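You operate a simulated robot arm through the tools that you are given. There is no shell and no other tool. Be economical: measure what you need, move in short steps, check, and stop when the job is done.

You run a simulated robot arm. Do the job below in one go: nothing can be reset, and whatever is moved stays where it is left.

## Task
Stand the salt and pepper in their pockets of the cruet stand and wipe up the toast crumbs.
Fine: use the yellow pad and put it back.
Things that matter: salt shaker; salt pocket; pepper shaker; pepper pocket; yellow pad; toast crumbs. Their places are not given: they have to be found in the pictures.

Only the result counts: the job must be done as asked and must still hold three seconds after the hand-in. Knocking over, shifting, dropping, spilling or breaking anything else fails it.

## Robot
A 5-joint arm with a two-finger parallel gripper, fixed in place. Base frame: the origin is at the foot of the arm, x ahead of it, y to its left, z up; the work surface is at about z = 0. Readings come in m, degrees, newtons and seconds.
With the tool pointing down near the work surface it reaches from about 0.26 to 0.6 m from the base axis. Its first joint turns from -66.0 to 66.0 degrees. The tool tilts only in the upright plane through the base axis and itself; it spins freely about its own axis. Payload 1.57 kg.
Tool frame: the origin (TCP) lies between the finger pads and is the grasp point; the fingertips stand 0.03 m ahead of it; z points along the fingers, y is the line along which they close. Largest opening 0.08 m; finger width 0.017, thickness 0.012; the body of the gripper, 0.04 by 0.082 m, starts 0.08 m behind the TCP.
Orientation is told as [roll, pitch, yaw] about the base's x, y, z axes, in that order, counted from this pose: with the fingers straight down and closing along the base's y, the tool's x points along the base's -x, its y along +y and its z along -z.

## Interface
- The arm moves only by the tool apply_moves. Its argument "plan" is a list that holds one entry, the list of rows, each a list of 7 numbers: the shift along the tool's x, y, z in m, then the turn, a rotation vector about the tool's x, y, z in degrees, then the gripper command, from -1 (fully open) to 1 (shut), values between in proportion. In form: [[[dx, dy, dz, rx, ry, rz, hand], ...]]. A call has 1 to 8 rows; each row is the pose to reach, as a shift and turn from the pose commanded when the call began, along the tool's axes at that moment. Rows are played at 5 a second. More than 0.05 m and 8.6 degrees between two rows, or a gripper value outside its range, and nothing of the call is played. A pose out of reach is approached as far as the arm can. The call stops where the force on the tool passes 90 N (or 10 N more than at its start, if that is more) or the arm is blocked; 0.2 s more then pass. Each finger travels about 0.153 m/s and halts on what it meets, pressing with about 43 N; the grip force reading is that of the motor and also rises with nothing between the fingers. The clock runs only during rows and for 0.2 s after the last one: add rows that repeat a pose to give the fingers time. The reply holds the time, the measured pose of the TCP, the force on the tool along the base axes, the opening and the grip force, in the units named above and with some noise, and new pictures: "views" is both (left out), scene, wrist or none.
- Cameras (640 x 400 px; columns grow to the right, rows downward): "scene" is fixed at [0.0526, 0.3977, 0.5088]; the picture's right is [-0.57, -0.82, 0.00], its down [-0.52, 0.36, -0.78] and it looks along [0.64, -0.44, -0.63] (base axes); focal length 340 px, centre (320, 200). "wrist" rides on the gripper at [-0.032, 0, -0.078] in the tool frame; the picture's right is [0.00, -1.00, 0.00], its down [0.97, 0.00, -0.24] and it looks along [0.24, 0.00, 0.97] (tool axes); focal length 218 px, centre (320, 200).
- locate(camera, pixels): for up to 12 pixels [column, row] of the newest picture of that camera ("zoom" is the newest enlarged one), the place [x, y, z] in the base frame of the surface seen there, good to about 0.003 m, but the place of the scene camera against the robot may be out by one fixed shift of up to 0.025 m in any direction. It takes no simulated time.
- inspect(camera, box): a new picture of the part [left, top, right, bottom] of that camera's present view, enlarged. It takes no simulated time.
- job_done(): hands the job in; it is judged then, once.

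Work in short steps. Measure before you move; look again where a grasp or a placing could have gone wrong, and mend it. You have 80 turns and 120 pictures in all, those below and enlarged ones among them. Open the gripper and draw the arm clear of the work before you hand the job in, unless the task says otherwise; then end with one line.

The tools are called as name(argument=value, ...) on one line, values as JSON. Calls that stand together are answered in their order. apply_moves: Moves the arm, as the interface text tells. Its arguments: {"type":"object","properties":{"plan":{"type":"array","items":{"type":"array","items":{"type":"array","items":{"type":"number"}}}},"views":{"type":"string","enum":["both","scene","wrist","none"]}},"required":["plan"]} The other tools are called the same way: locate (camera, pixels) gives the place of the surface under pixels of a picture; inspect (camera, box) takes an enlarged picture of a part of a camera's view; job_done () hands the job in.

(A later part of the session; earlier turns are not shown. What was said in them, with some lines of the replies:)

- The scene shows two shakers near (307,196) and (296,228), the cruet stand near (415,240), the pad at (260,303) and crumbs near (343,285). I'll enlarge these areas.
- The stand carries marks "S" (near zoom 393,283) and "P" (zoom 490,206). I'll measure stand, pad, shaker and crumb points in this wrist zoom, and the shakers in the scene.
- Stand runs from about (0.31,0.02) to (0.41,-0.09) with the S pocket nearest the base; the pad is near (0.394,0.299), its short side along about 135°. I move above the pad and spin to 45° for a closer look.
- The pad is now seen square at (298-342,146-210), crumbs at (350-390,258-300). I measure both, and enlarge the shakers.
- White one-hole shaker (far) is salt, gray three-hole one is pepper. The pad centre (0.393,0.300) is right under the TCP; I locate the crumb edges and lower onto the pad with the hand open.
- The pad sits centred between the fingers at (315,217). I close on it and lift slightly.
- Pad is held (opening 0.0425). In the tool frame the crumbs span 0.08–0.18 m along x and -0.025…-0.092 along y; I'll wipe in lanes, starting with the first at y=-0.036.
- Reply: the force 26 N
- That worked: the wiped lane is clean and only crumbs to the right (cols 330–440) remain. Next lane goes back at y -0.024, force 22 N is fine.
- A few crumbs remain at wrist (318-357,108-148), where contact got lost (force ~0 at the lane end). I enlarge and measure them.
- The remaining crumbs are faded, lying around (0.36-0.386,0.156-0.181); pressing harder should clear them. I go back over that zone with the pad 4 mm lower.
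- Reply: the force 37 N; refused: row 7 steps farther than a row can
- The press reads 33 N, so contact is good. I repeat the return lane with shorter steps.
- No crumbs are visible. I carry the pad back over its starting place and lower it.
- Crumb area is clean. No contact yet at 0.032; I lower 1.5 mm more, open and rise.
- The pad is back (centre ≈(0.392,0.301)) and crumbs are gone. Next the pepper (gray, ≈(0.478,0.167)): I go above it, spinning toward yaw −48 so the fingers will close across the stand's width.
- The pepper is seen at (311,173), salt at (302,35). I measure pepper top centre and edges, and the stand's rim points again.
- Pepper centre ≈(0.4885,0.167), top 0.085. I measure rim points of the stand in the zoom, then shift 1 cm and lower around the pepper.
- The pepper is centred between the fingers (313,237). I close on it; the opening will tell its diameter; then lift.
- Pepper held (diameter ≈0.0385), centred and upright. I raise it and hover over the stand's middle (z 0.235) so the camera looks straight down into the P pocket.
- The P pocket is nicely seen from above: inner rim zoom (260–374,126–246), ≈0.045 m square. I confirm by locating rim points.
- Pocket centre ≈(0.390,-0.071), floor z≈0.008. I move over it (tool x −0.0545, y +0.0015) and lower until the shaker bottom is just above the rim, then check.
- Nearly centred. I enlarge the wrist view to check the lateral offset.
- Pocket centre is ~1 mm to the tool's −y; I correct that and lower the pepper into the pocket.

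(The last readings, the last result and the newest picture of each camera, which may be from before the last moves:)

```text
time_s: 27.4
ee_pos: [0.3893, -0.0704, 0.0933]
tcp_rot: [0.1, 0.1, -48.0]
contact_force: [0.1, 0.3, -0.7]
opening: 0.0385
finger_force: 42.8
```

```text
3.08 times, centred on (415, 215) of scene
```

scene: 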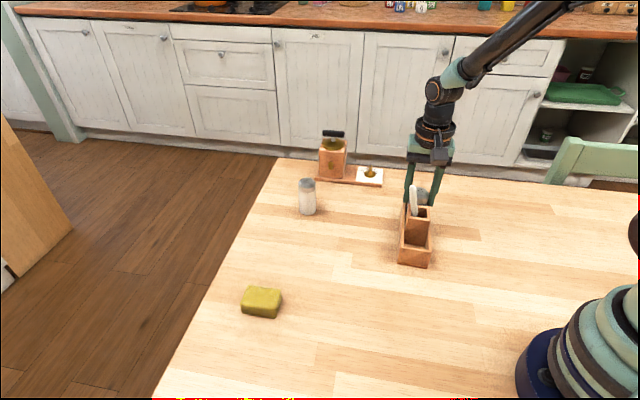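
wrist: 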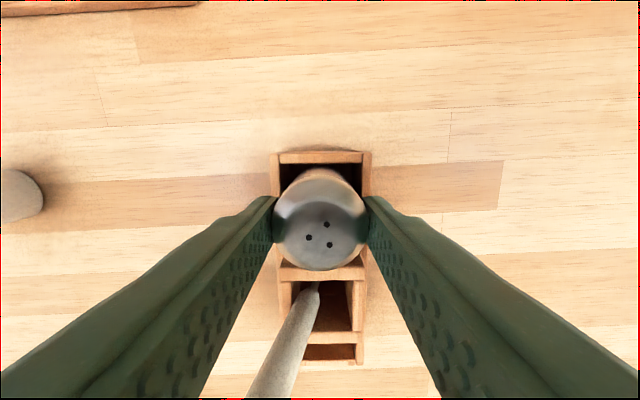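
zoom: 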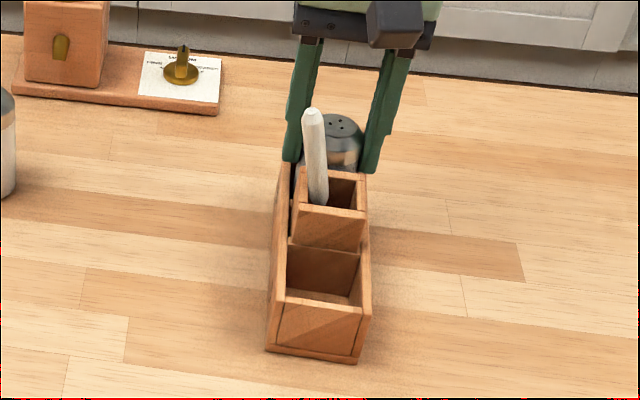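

The pepper is inside the pocket. I lower 4 mm further to seat it, open and rise straight up.

apply_moves(plan=[[[0, 0, 0.002, 0, 0, 0, 1], [0, 0, 0.004, 0, 0, 0, 1], [0, 0, 0.004, 0, 0, 0, -0.3], [0, 0, 0.004, 0, 0, 0, -0.3], [0, 0, -0.02, 0, 0, 0, -0.3], [0, 0, -0.06, 0, 0, 0, -0.3], [0, 0, -0.1, 0, 0, 0, -0.3], [0, 0, -0.14, 0, 0, 0, -1]]])

inspect(camera="scene", box=[370, 150, 460, 280])

```text
time_s: 29.2
ee_pos: [0.3901, -0.0691, 0.2343]
tcp_rot: [0.0, 0.0, -48.0]
contact_force: [0.2, -0.1, -0.3]
opening: 0.08
finger_force: 0.0
```

scene: 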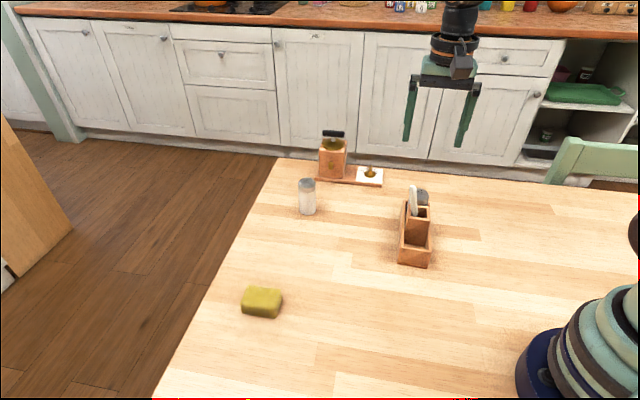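
wrist: 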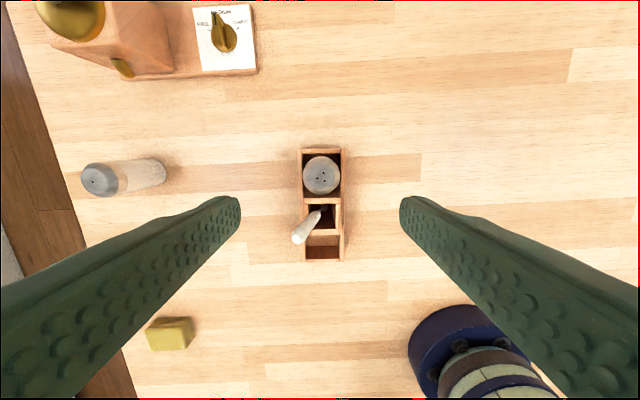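

```text
3.08 times, centred on (415, 215) of scene
```

zoom: 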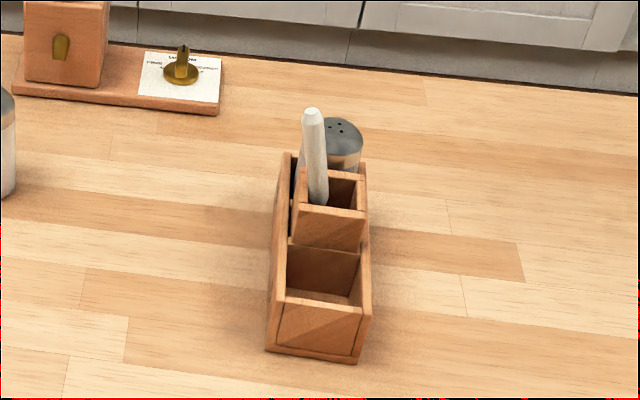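

Pepper stands upright in P. For the salt I measure its position and the nearby grinder's height in the current wrist view.

locate(camera="wrist", pixels=[[98, 180], [82, 180], [98, 163], [98, 196], [160, 174], [70, 12], [125, 20], [322, 172], [298, 236], [320, 250], [304, 256], [341, 256]])

locate(camera="scene", pixels=[[307, 184], [307, 213], [333, 133], [333, 145], [324, 160]])

```text
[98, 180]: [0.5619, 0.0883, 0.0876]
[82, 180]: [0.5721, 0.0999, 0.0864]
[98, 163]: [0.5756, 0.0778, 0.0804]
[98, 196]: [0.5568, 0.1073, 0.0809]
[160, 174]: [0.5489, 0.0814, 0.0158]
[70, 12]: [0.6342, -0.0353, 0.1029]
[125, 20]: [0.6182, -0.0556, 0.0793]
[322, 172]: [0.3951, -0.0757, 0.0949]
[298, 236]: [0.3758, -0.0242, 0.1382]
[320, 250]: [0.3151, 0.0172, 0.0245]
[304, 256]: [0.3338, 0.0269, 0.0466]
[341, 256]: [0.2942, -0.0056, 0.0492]
```

```text
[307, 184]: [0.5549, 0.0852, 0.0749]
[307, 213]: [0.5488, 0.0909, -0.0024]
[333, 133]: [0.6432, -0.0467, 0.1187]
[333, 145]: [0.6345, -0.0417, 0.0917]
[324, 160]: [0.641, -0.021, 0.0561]
```

Salt centre ≈(0.565,0.092). I travel above it while spinning 180° to yaw 132, so the camera side will point away from the stick when placing.

apply_moves(plan=[[[0, 0.03, 0, 0, 0, -8.5, -1], [0.001, 0.06, 0, 0, 0, -17, -1], [0.002, 0.09, 0, 0, 0, -25.5, -1], [0.002, 0.12, 0, 0, 0, -34, -1], [0.003, 0.15, 0, 0, 0, -42.5, -1], [0.003, 0.18, 0.01, 0, 0, -51, -1], [0.004, 0.21, 0.025, 0, 0, -59.5, -1], [0.0046, 0.241, 0.04, 0, 0, -68, -1]]], views="none")

apply_moves(plan=[[[0, 0, 0, 0, 0, -8.5, -1], [0, 0, 0, 0, 0, -17, -1], [0, 0, 0, 0, 0, -25.5, -1], [0, 0, 0, 0, 0, -34, -1], [0, 0, 0, 0, 0, -42.5, -1], [0, 0, 0, 0, 0, -51, -1], [0, 0, 0, 0, 0, -59.5, -1], [0, 0, 0, 0, 0, -68, -1]]], views="none")

apply_moves(plan=[[[0, 0, 0, 0, 0, -8.5, -1], [0, 0, 0, 0, 0, -17, -1], [0, 0, 0, 0, 0, -25.5, -1], [0, 0, 0, 0, 0, -34, -1], [0, 0, 0, 0, 0, -42.5, -1], [0, 0, 0, 0, 0, -44, -1], [0, 0, 0, 0, 0, -44, -1]]])

```text
time_s: 31.0
ee_pos: [0.5653, 0.0924, 0.193]
tcp_rot: [0.0, 0.1, 20.3]
contact_force: [-0.5, 0.3, 0.4]
opening: 0.0801
finger_force: 0.0
```

```text
time_s: 32.8
ee_pos: [0.5658, 0.094, 0.1933]
tcp_rot: [0.0, 0.0, 88.1]
contact_force: [0.1, 0.4, -0.3]
opening: 0.08
finger_force: 0.1
```

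```text
time_s: 34.4
ee_pos: [0.5644, 0.0931, 0.1932]
tcp_rot: [0.0, 0.0, 132.1]
contact_force: [-0.4, 0.4, -0.5]
opening: 0.0801
finger_force: 0.1
```

scene: 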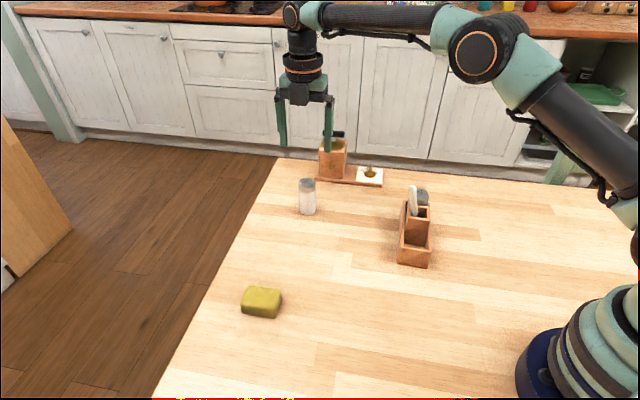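
wrist: 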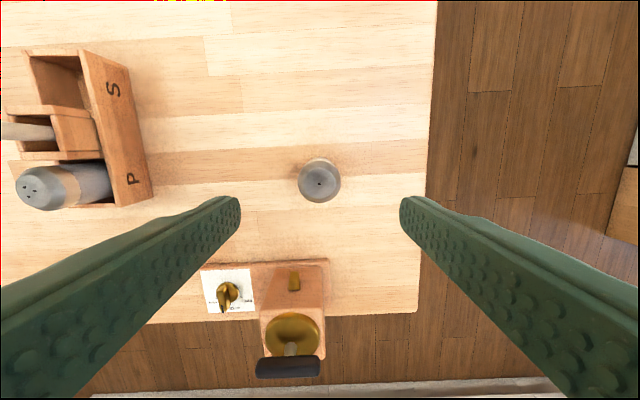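

Salt sits at (320,181), right under the TCP axis. I lower around it.

apply_moves(plan=[[[-0.001, 0, 0.03, 0, 0, 0, -1], [-0.001, 0, 0.06, 0, 0, 0, -1], [-0.001, 0, 0.085, 0, 0, 0, -1], [-0.001, 0, 0.1, 0, 0, 0, -1], [-0.001, 0, 0.1115, 0, 0, 0, -1], [-0.001, 0, 0.1115, 0, 0, 0, -1]]])

```text
time_s: 35.8
ee_pos: [0.5644, 0.0936, 0.0829]
tcp_rot: [0.0, 0.0, 132.0]
contact_force: [-0.4, -0.1, 0.1]
opening: 0.0799
finger_force: 0.0
```

scene: 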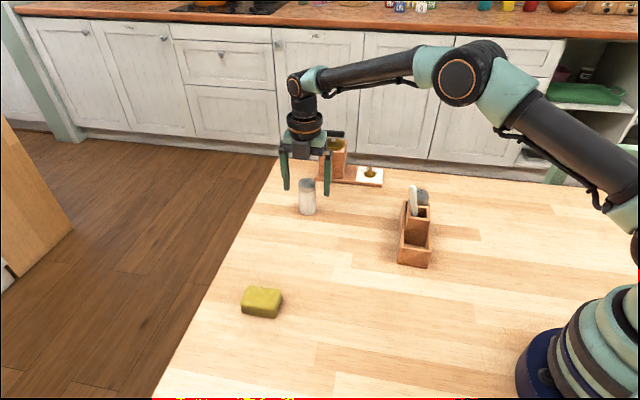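
wrist: 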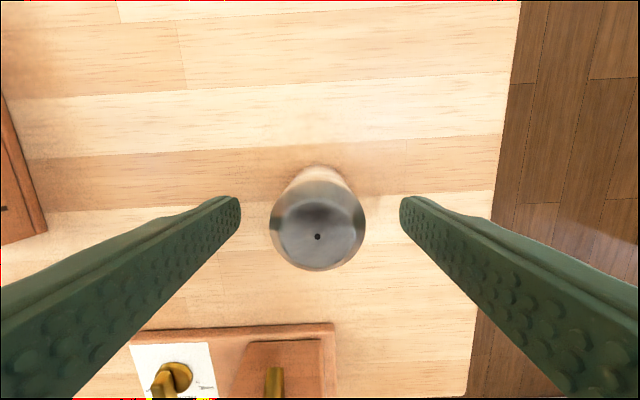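

The salt's hole is at (318,236), centred. I close and lift.

apply_moves(plan=[[[0, 0, 0, 0, 0, 0, 0.5], [0, 0, 0, 0, 0, 0, 1], [0, 0, 0, 0, 0, 0, 1], [0, 0, 0, 0, 0, 0, 1], [0, 0, -0.03, 0, 0, 0, 1], [0, 0, -0.075, 0, 0, 0, 1], [0, 0, -0.12, 0, 0, 0, 1], [0, 0, -0.1535, 0, 0, 0, 1]]])

```text
time_s: 37.6
ee_pos: [0.5636, 0.094, 0.2382]
tcp_rot: [0.0, 0.0, 132.0]
contact_force: [0.3, -0.3, -0.4]
opening: 0.0384
finger_force: 43.1
```

scene: 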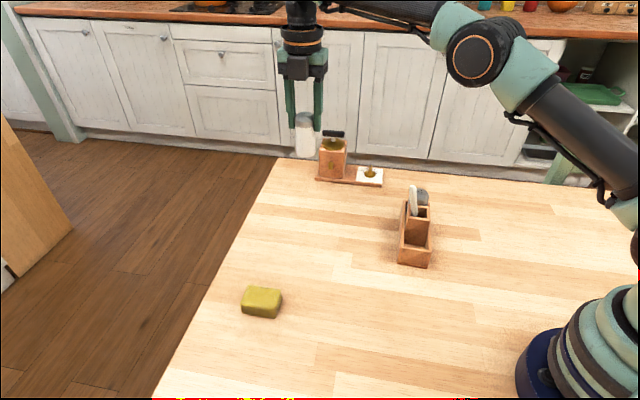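
wrist: 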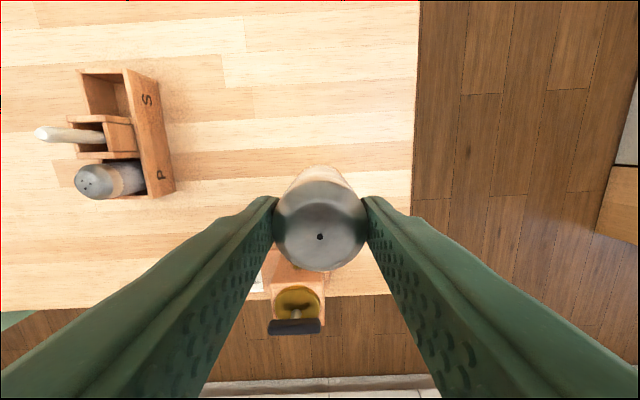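

Salt held (0.0384). I carry it to hover beyond the S pocket, so the camera sees that pocket straight down.

apply_moves(plan=[[[-0.004, 0.03, -0.005, 0, 0, 0, 1], [-0.009, 0.07, -0.005, 0, 0, 0, 1], [-0.015, 0.11, -0.005, 0, 0, 0, 1], [-0.02, 0.15, -0.005, 0, 0, 0, 1], [-0.025, 0.19, -0.005, 0, 0, 0, 1], [-0.0295, 0.22, -0.005, 0, 0, 0, 1], [-0.0322, 0.2414, -0.005, 0, 0, 0, 1], [-0.0322, 0.2414, -0.005, 0, 0, 0, 1]]])

inspect(camera="wrist", box=[240, 60, 400, 200])

```text
time_s: 39.4
ee_pos: [0.3636, -0.0436, 0.2401]
tcp_rot: [0.0, 0.0, 132.0]
contact_force: [-0.3, -0.1, -1.5]
opening: 0.0384
finger_force: 43.2
```

scene: 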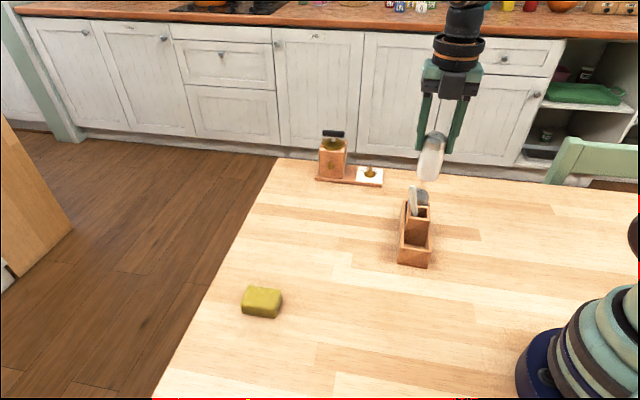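
wrist: 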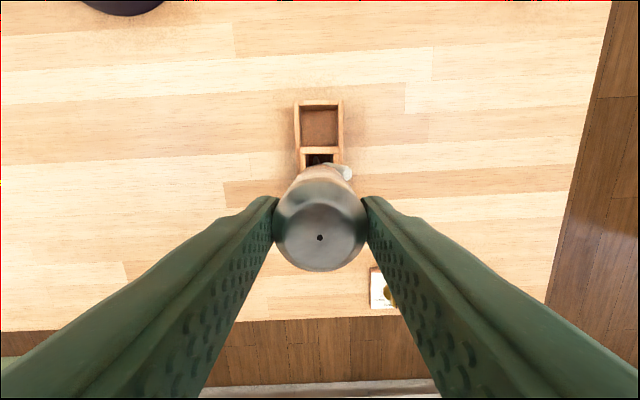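

```text
2.86 times, centred on (320, 130) of wrist
```

zoom: 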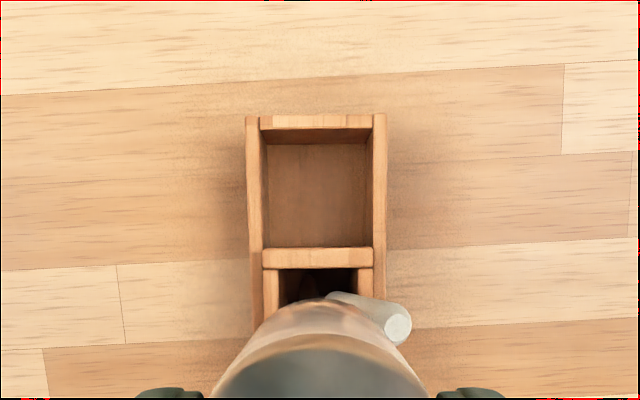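

The S pocket appears just as P did (inner 260–373, rows 130–247). I move tool x −0.054, y +0.0003 and lower to just above the rim.

apply_moves(plan=[[[-0.027, 0.0002, 0, 0, 0, 0, 1], [-0.054, 0.0003, 0, 0, 0, 0, 1], [-0.054, 0.0003, 0.03, 0, 0, 0, 1], [-0.054, 0.0003, 0.06, 0, 0, 0, 1], [-0.054, 0.0003, 0.09, 0, 0, 0, 1], [-0.054, 0.0003, 0.09, 0, 0, 0, 1]]])

inspect(camera="wrist", box=[260, 140, 380, 320])

```text
time_s: 40.8
ee_pos: [0.3269, -0.0071, 0.15]
tcp_rot: [0.0, 0.0, 132.0]
contact_force: [1.2, 0.1, -1.1]
opening: 0.0385
finger_force: 43.1
```

scene: 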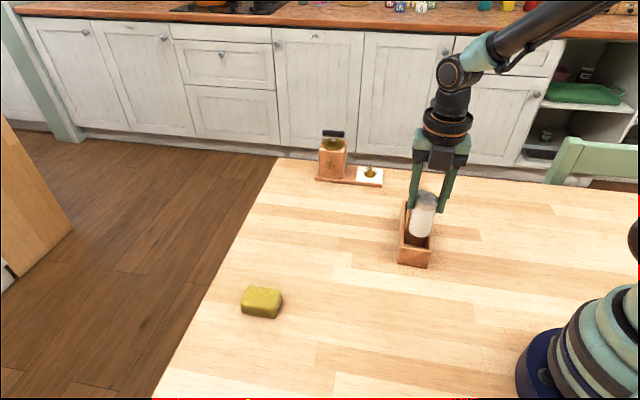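
wrist: 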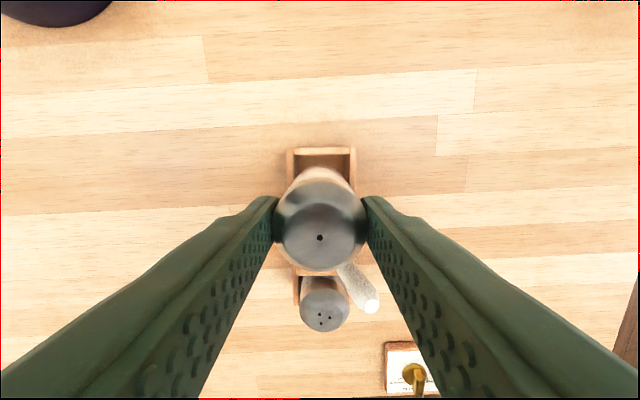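

```text
2.22 times, centred on (320, 230) of wrist
```

zoom: 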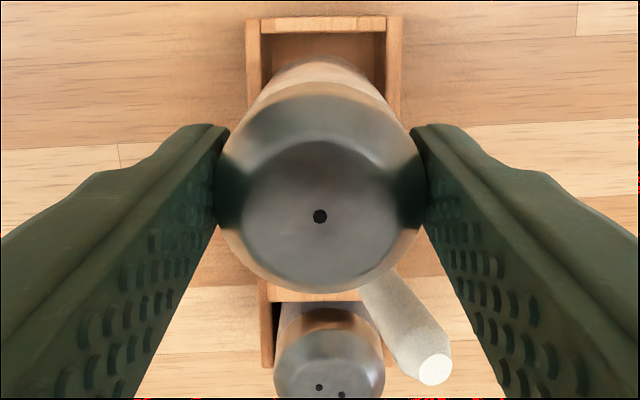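

Pocket centre is ~1.4 mm to −y and ~2 mm to −x; I correct and lower the salt in.

apply_moves(plan=[[[-0.002, -0.0013, 0.002, 0, 0, 0, 1], [-0.002, -0.0013, 0.015, 0, 0, 0, 1], [-0.002, -0.0013, 0.03, 0, 0, 0, 1], [-0.002, -0.0013, 0.043, 0, 0, 0, 1], [-0.002, -0.0013, 0.052, 0, 0, 0, 1], [-0.002, -0.0013, 0.057, 0, 0, 0, 1], [-0.002, -0.0013, 0.057, 0, 0, 0, 1]]])

inspect(camera="scene", box=[370, 150, 460, 280])

```text
time_s: 42.4
ee_pos: [0.326, -0.0011, 0.0949]
tcp_rot: [0.0, -0.1, 132.0]
contact_force: [-0.6, 0.3, -1.3]
opening: 0.0384
finger_force: 43.3
```

scene: 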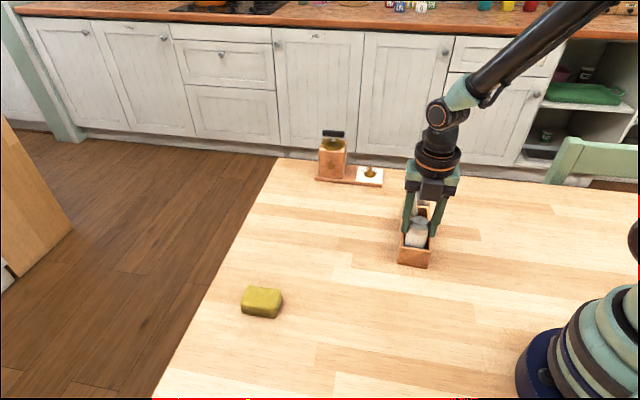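
wrist: 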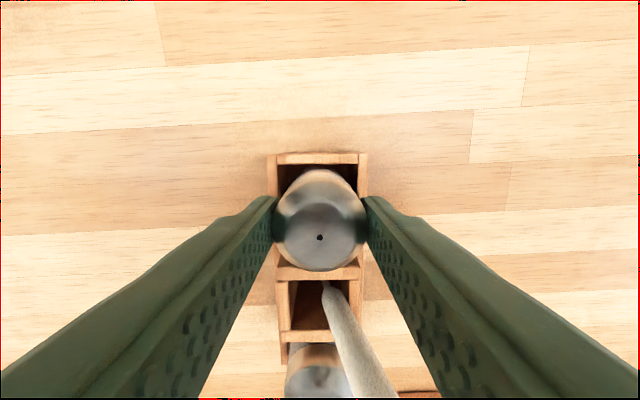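

```text
3.08 times, centred on (415, 215) of scene
```

zoom: 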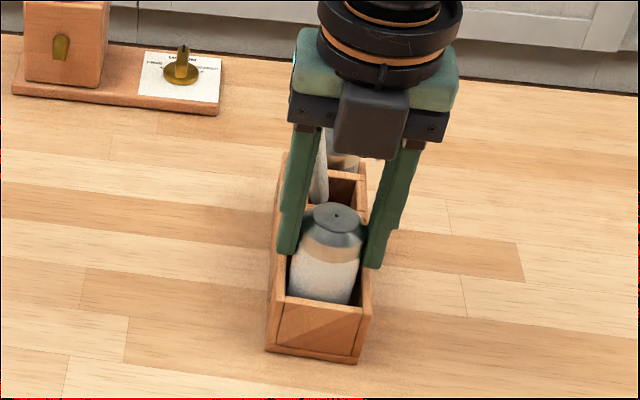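

The salt is inside its pocket with no side force. I seat it 4 mm lower, open partway and rise.

apply_moves(plan=[[[0, 0, 0.002, 0, 0, 0, 1], [0, 0, 0.0045, 0, 0, 0, 1], [0, 0, 0.0045, 0, 0, 0, -0.3], [0, 0, 0.0045, 0, 0, 0, -0.3], [0, 0, -0.02, 0, 0, 0, -0.3], [0, 0, -0.06, 0, 0, 0, -0.3], [0, 0, -0.1, 0, 0, 0, -0.3], [0, 0, -0.14, 0, 0, 0, -1]]])

inspect(camera="scene", box=[370, 150, 460, 280])

```text
time_s: 44.2
ee_pos: [0.3291, -0.0011, 0.2329]
tcp_rot: [0.0, 0.0, 132.0]
contact_force: [-0.1, -0.1, 0.1]
opening: 0.0799
finger_force: 0.2
```

scene: 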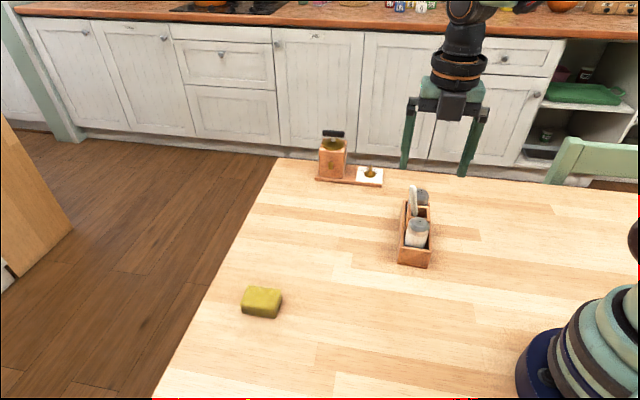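
wrist: 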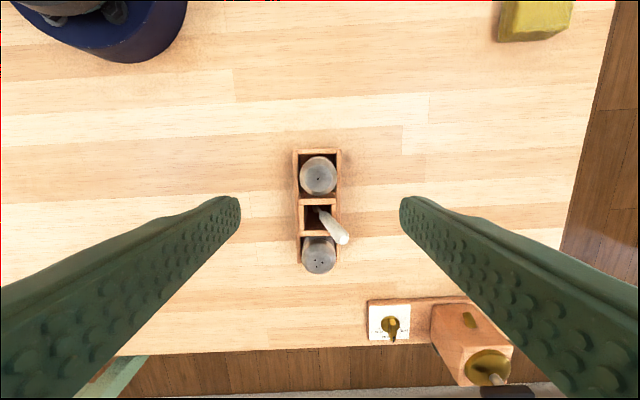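

```text
3.08 times, centred on (415, 215) of scene
```

zoom: 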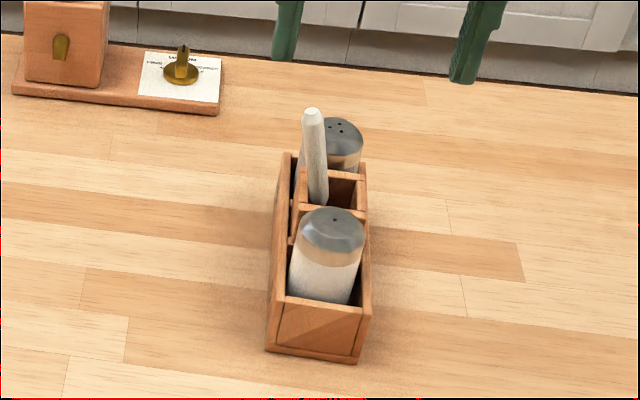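

Both shakers stand upright in the right pockets. One last enlarged look at the crumb area and pad.

inspect(camera="scene", box=[225, 245, 405, 350])

inspect(camera="wrist", box=[330, 0, 620, 180])

```text
3.56 times, centred on (315, 298) of scene
```

zoom: 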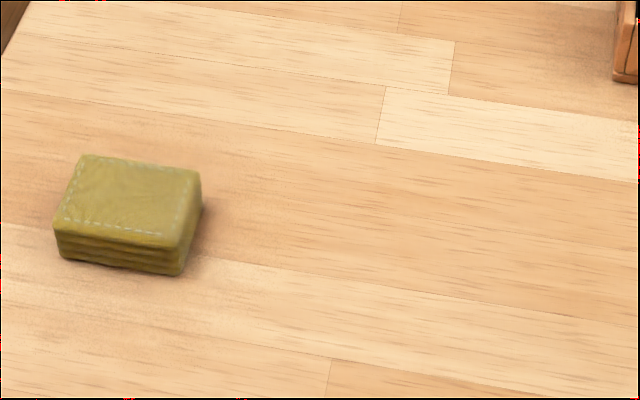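

```text
2.21 times, centred on (475, 90) of wrist
```

zoom: 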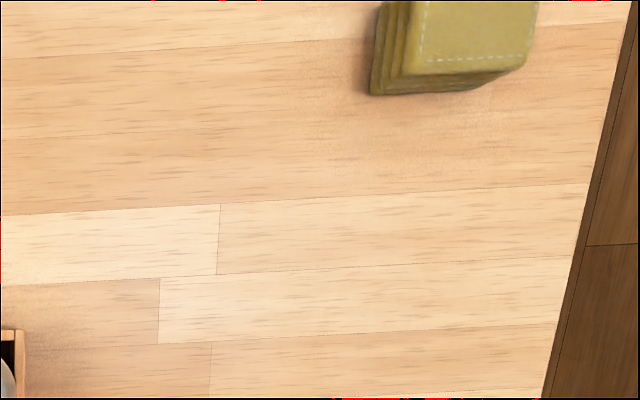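

The table is clean and the pad lies flat in its place. I draw the arm up and aside from the stand.

apply_moves(plan=[[[0, 0, -0.03, 0, 0, 0, -1], [0, -0.03, -0.04, 0, 0, 0, -1], [0, -0.07, -0.04, 0, 0, 0, -1], [0, -0.1, -0.04, 0, 0, 0, -1], [0, -0.1, -0.04, 0, 0, 0, -1]]], views="scene")

```text
time_s: 45.4
ee_pos: [0.4015, 0.0656, 0.2729]
tcp_rot: [0.0, 0.0, 131.9]
contact_force: [-0.6, -0.4, 0.6]
opening: 0.08
finger_force: 0.1
```

scene: 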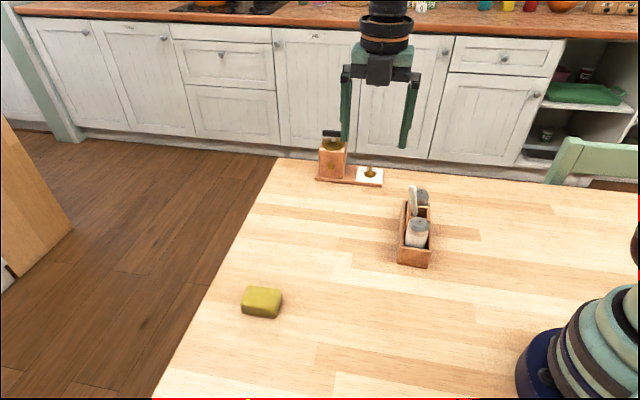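

The arm is clear, the hand open, and everything is in place; I hand in.

job_done()

```text
The job is handed in.
```

The salt and pepper are standing in their S and P pockets, the crumbs are wiped up, and the yellow pad is back within a few millimetres of where it started.
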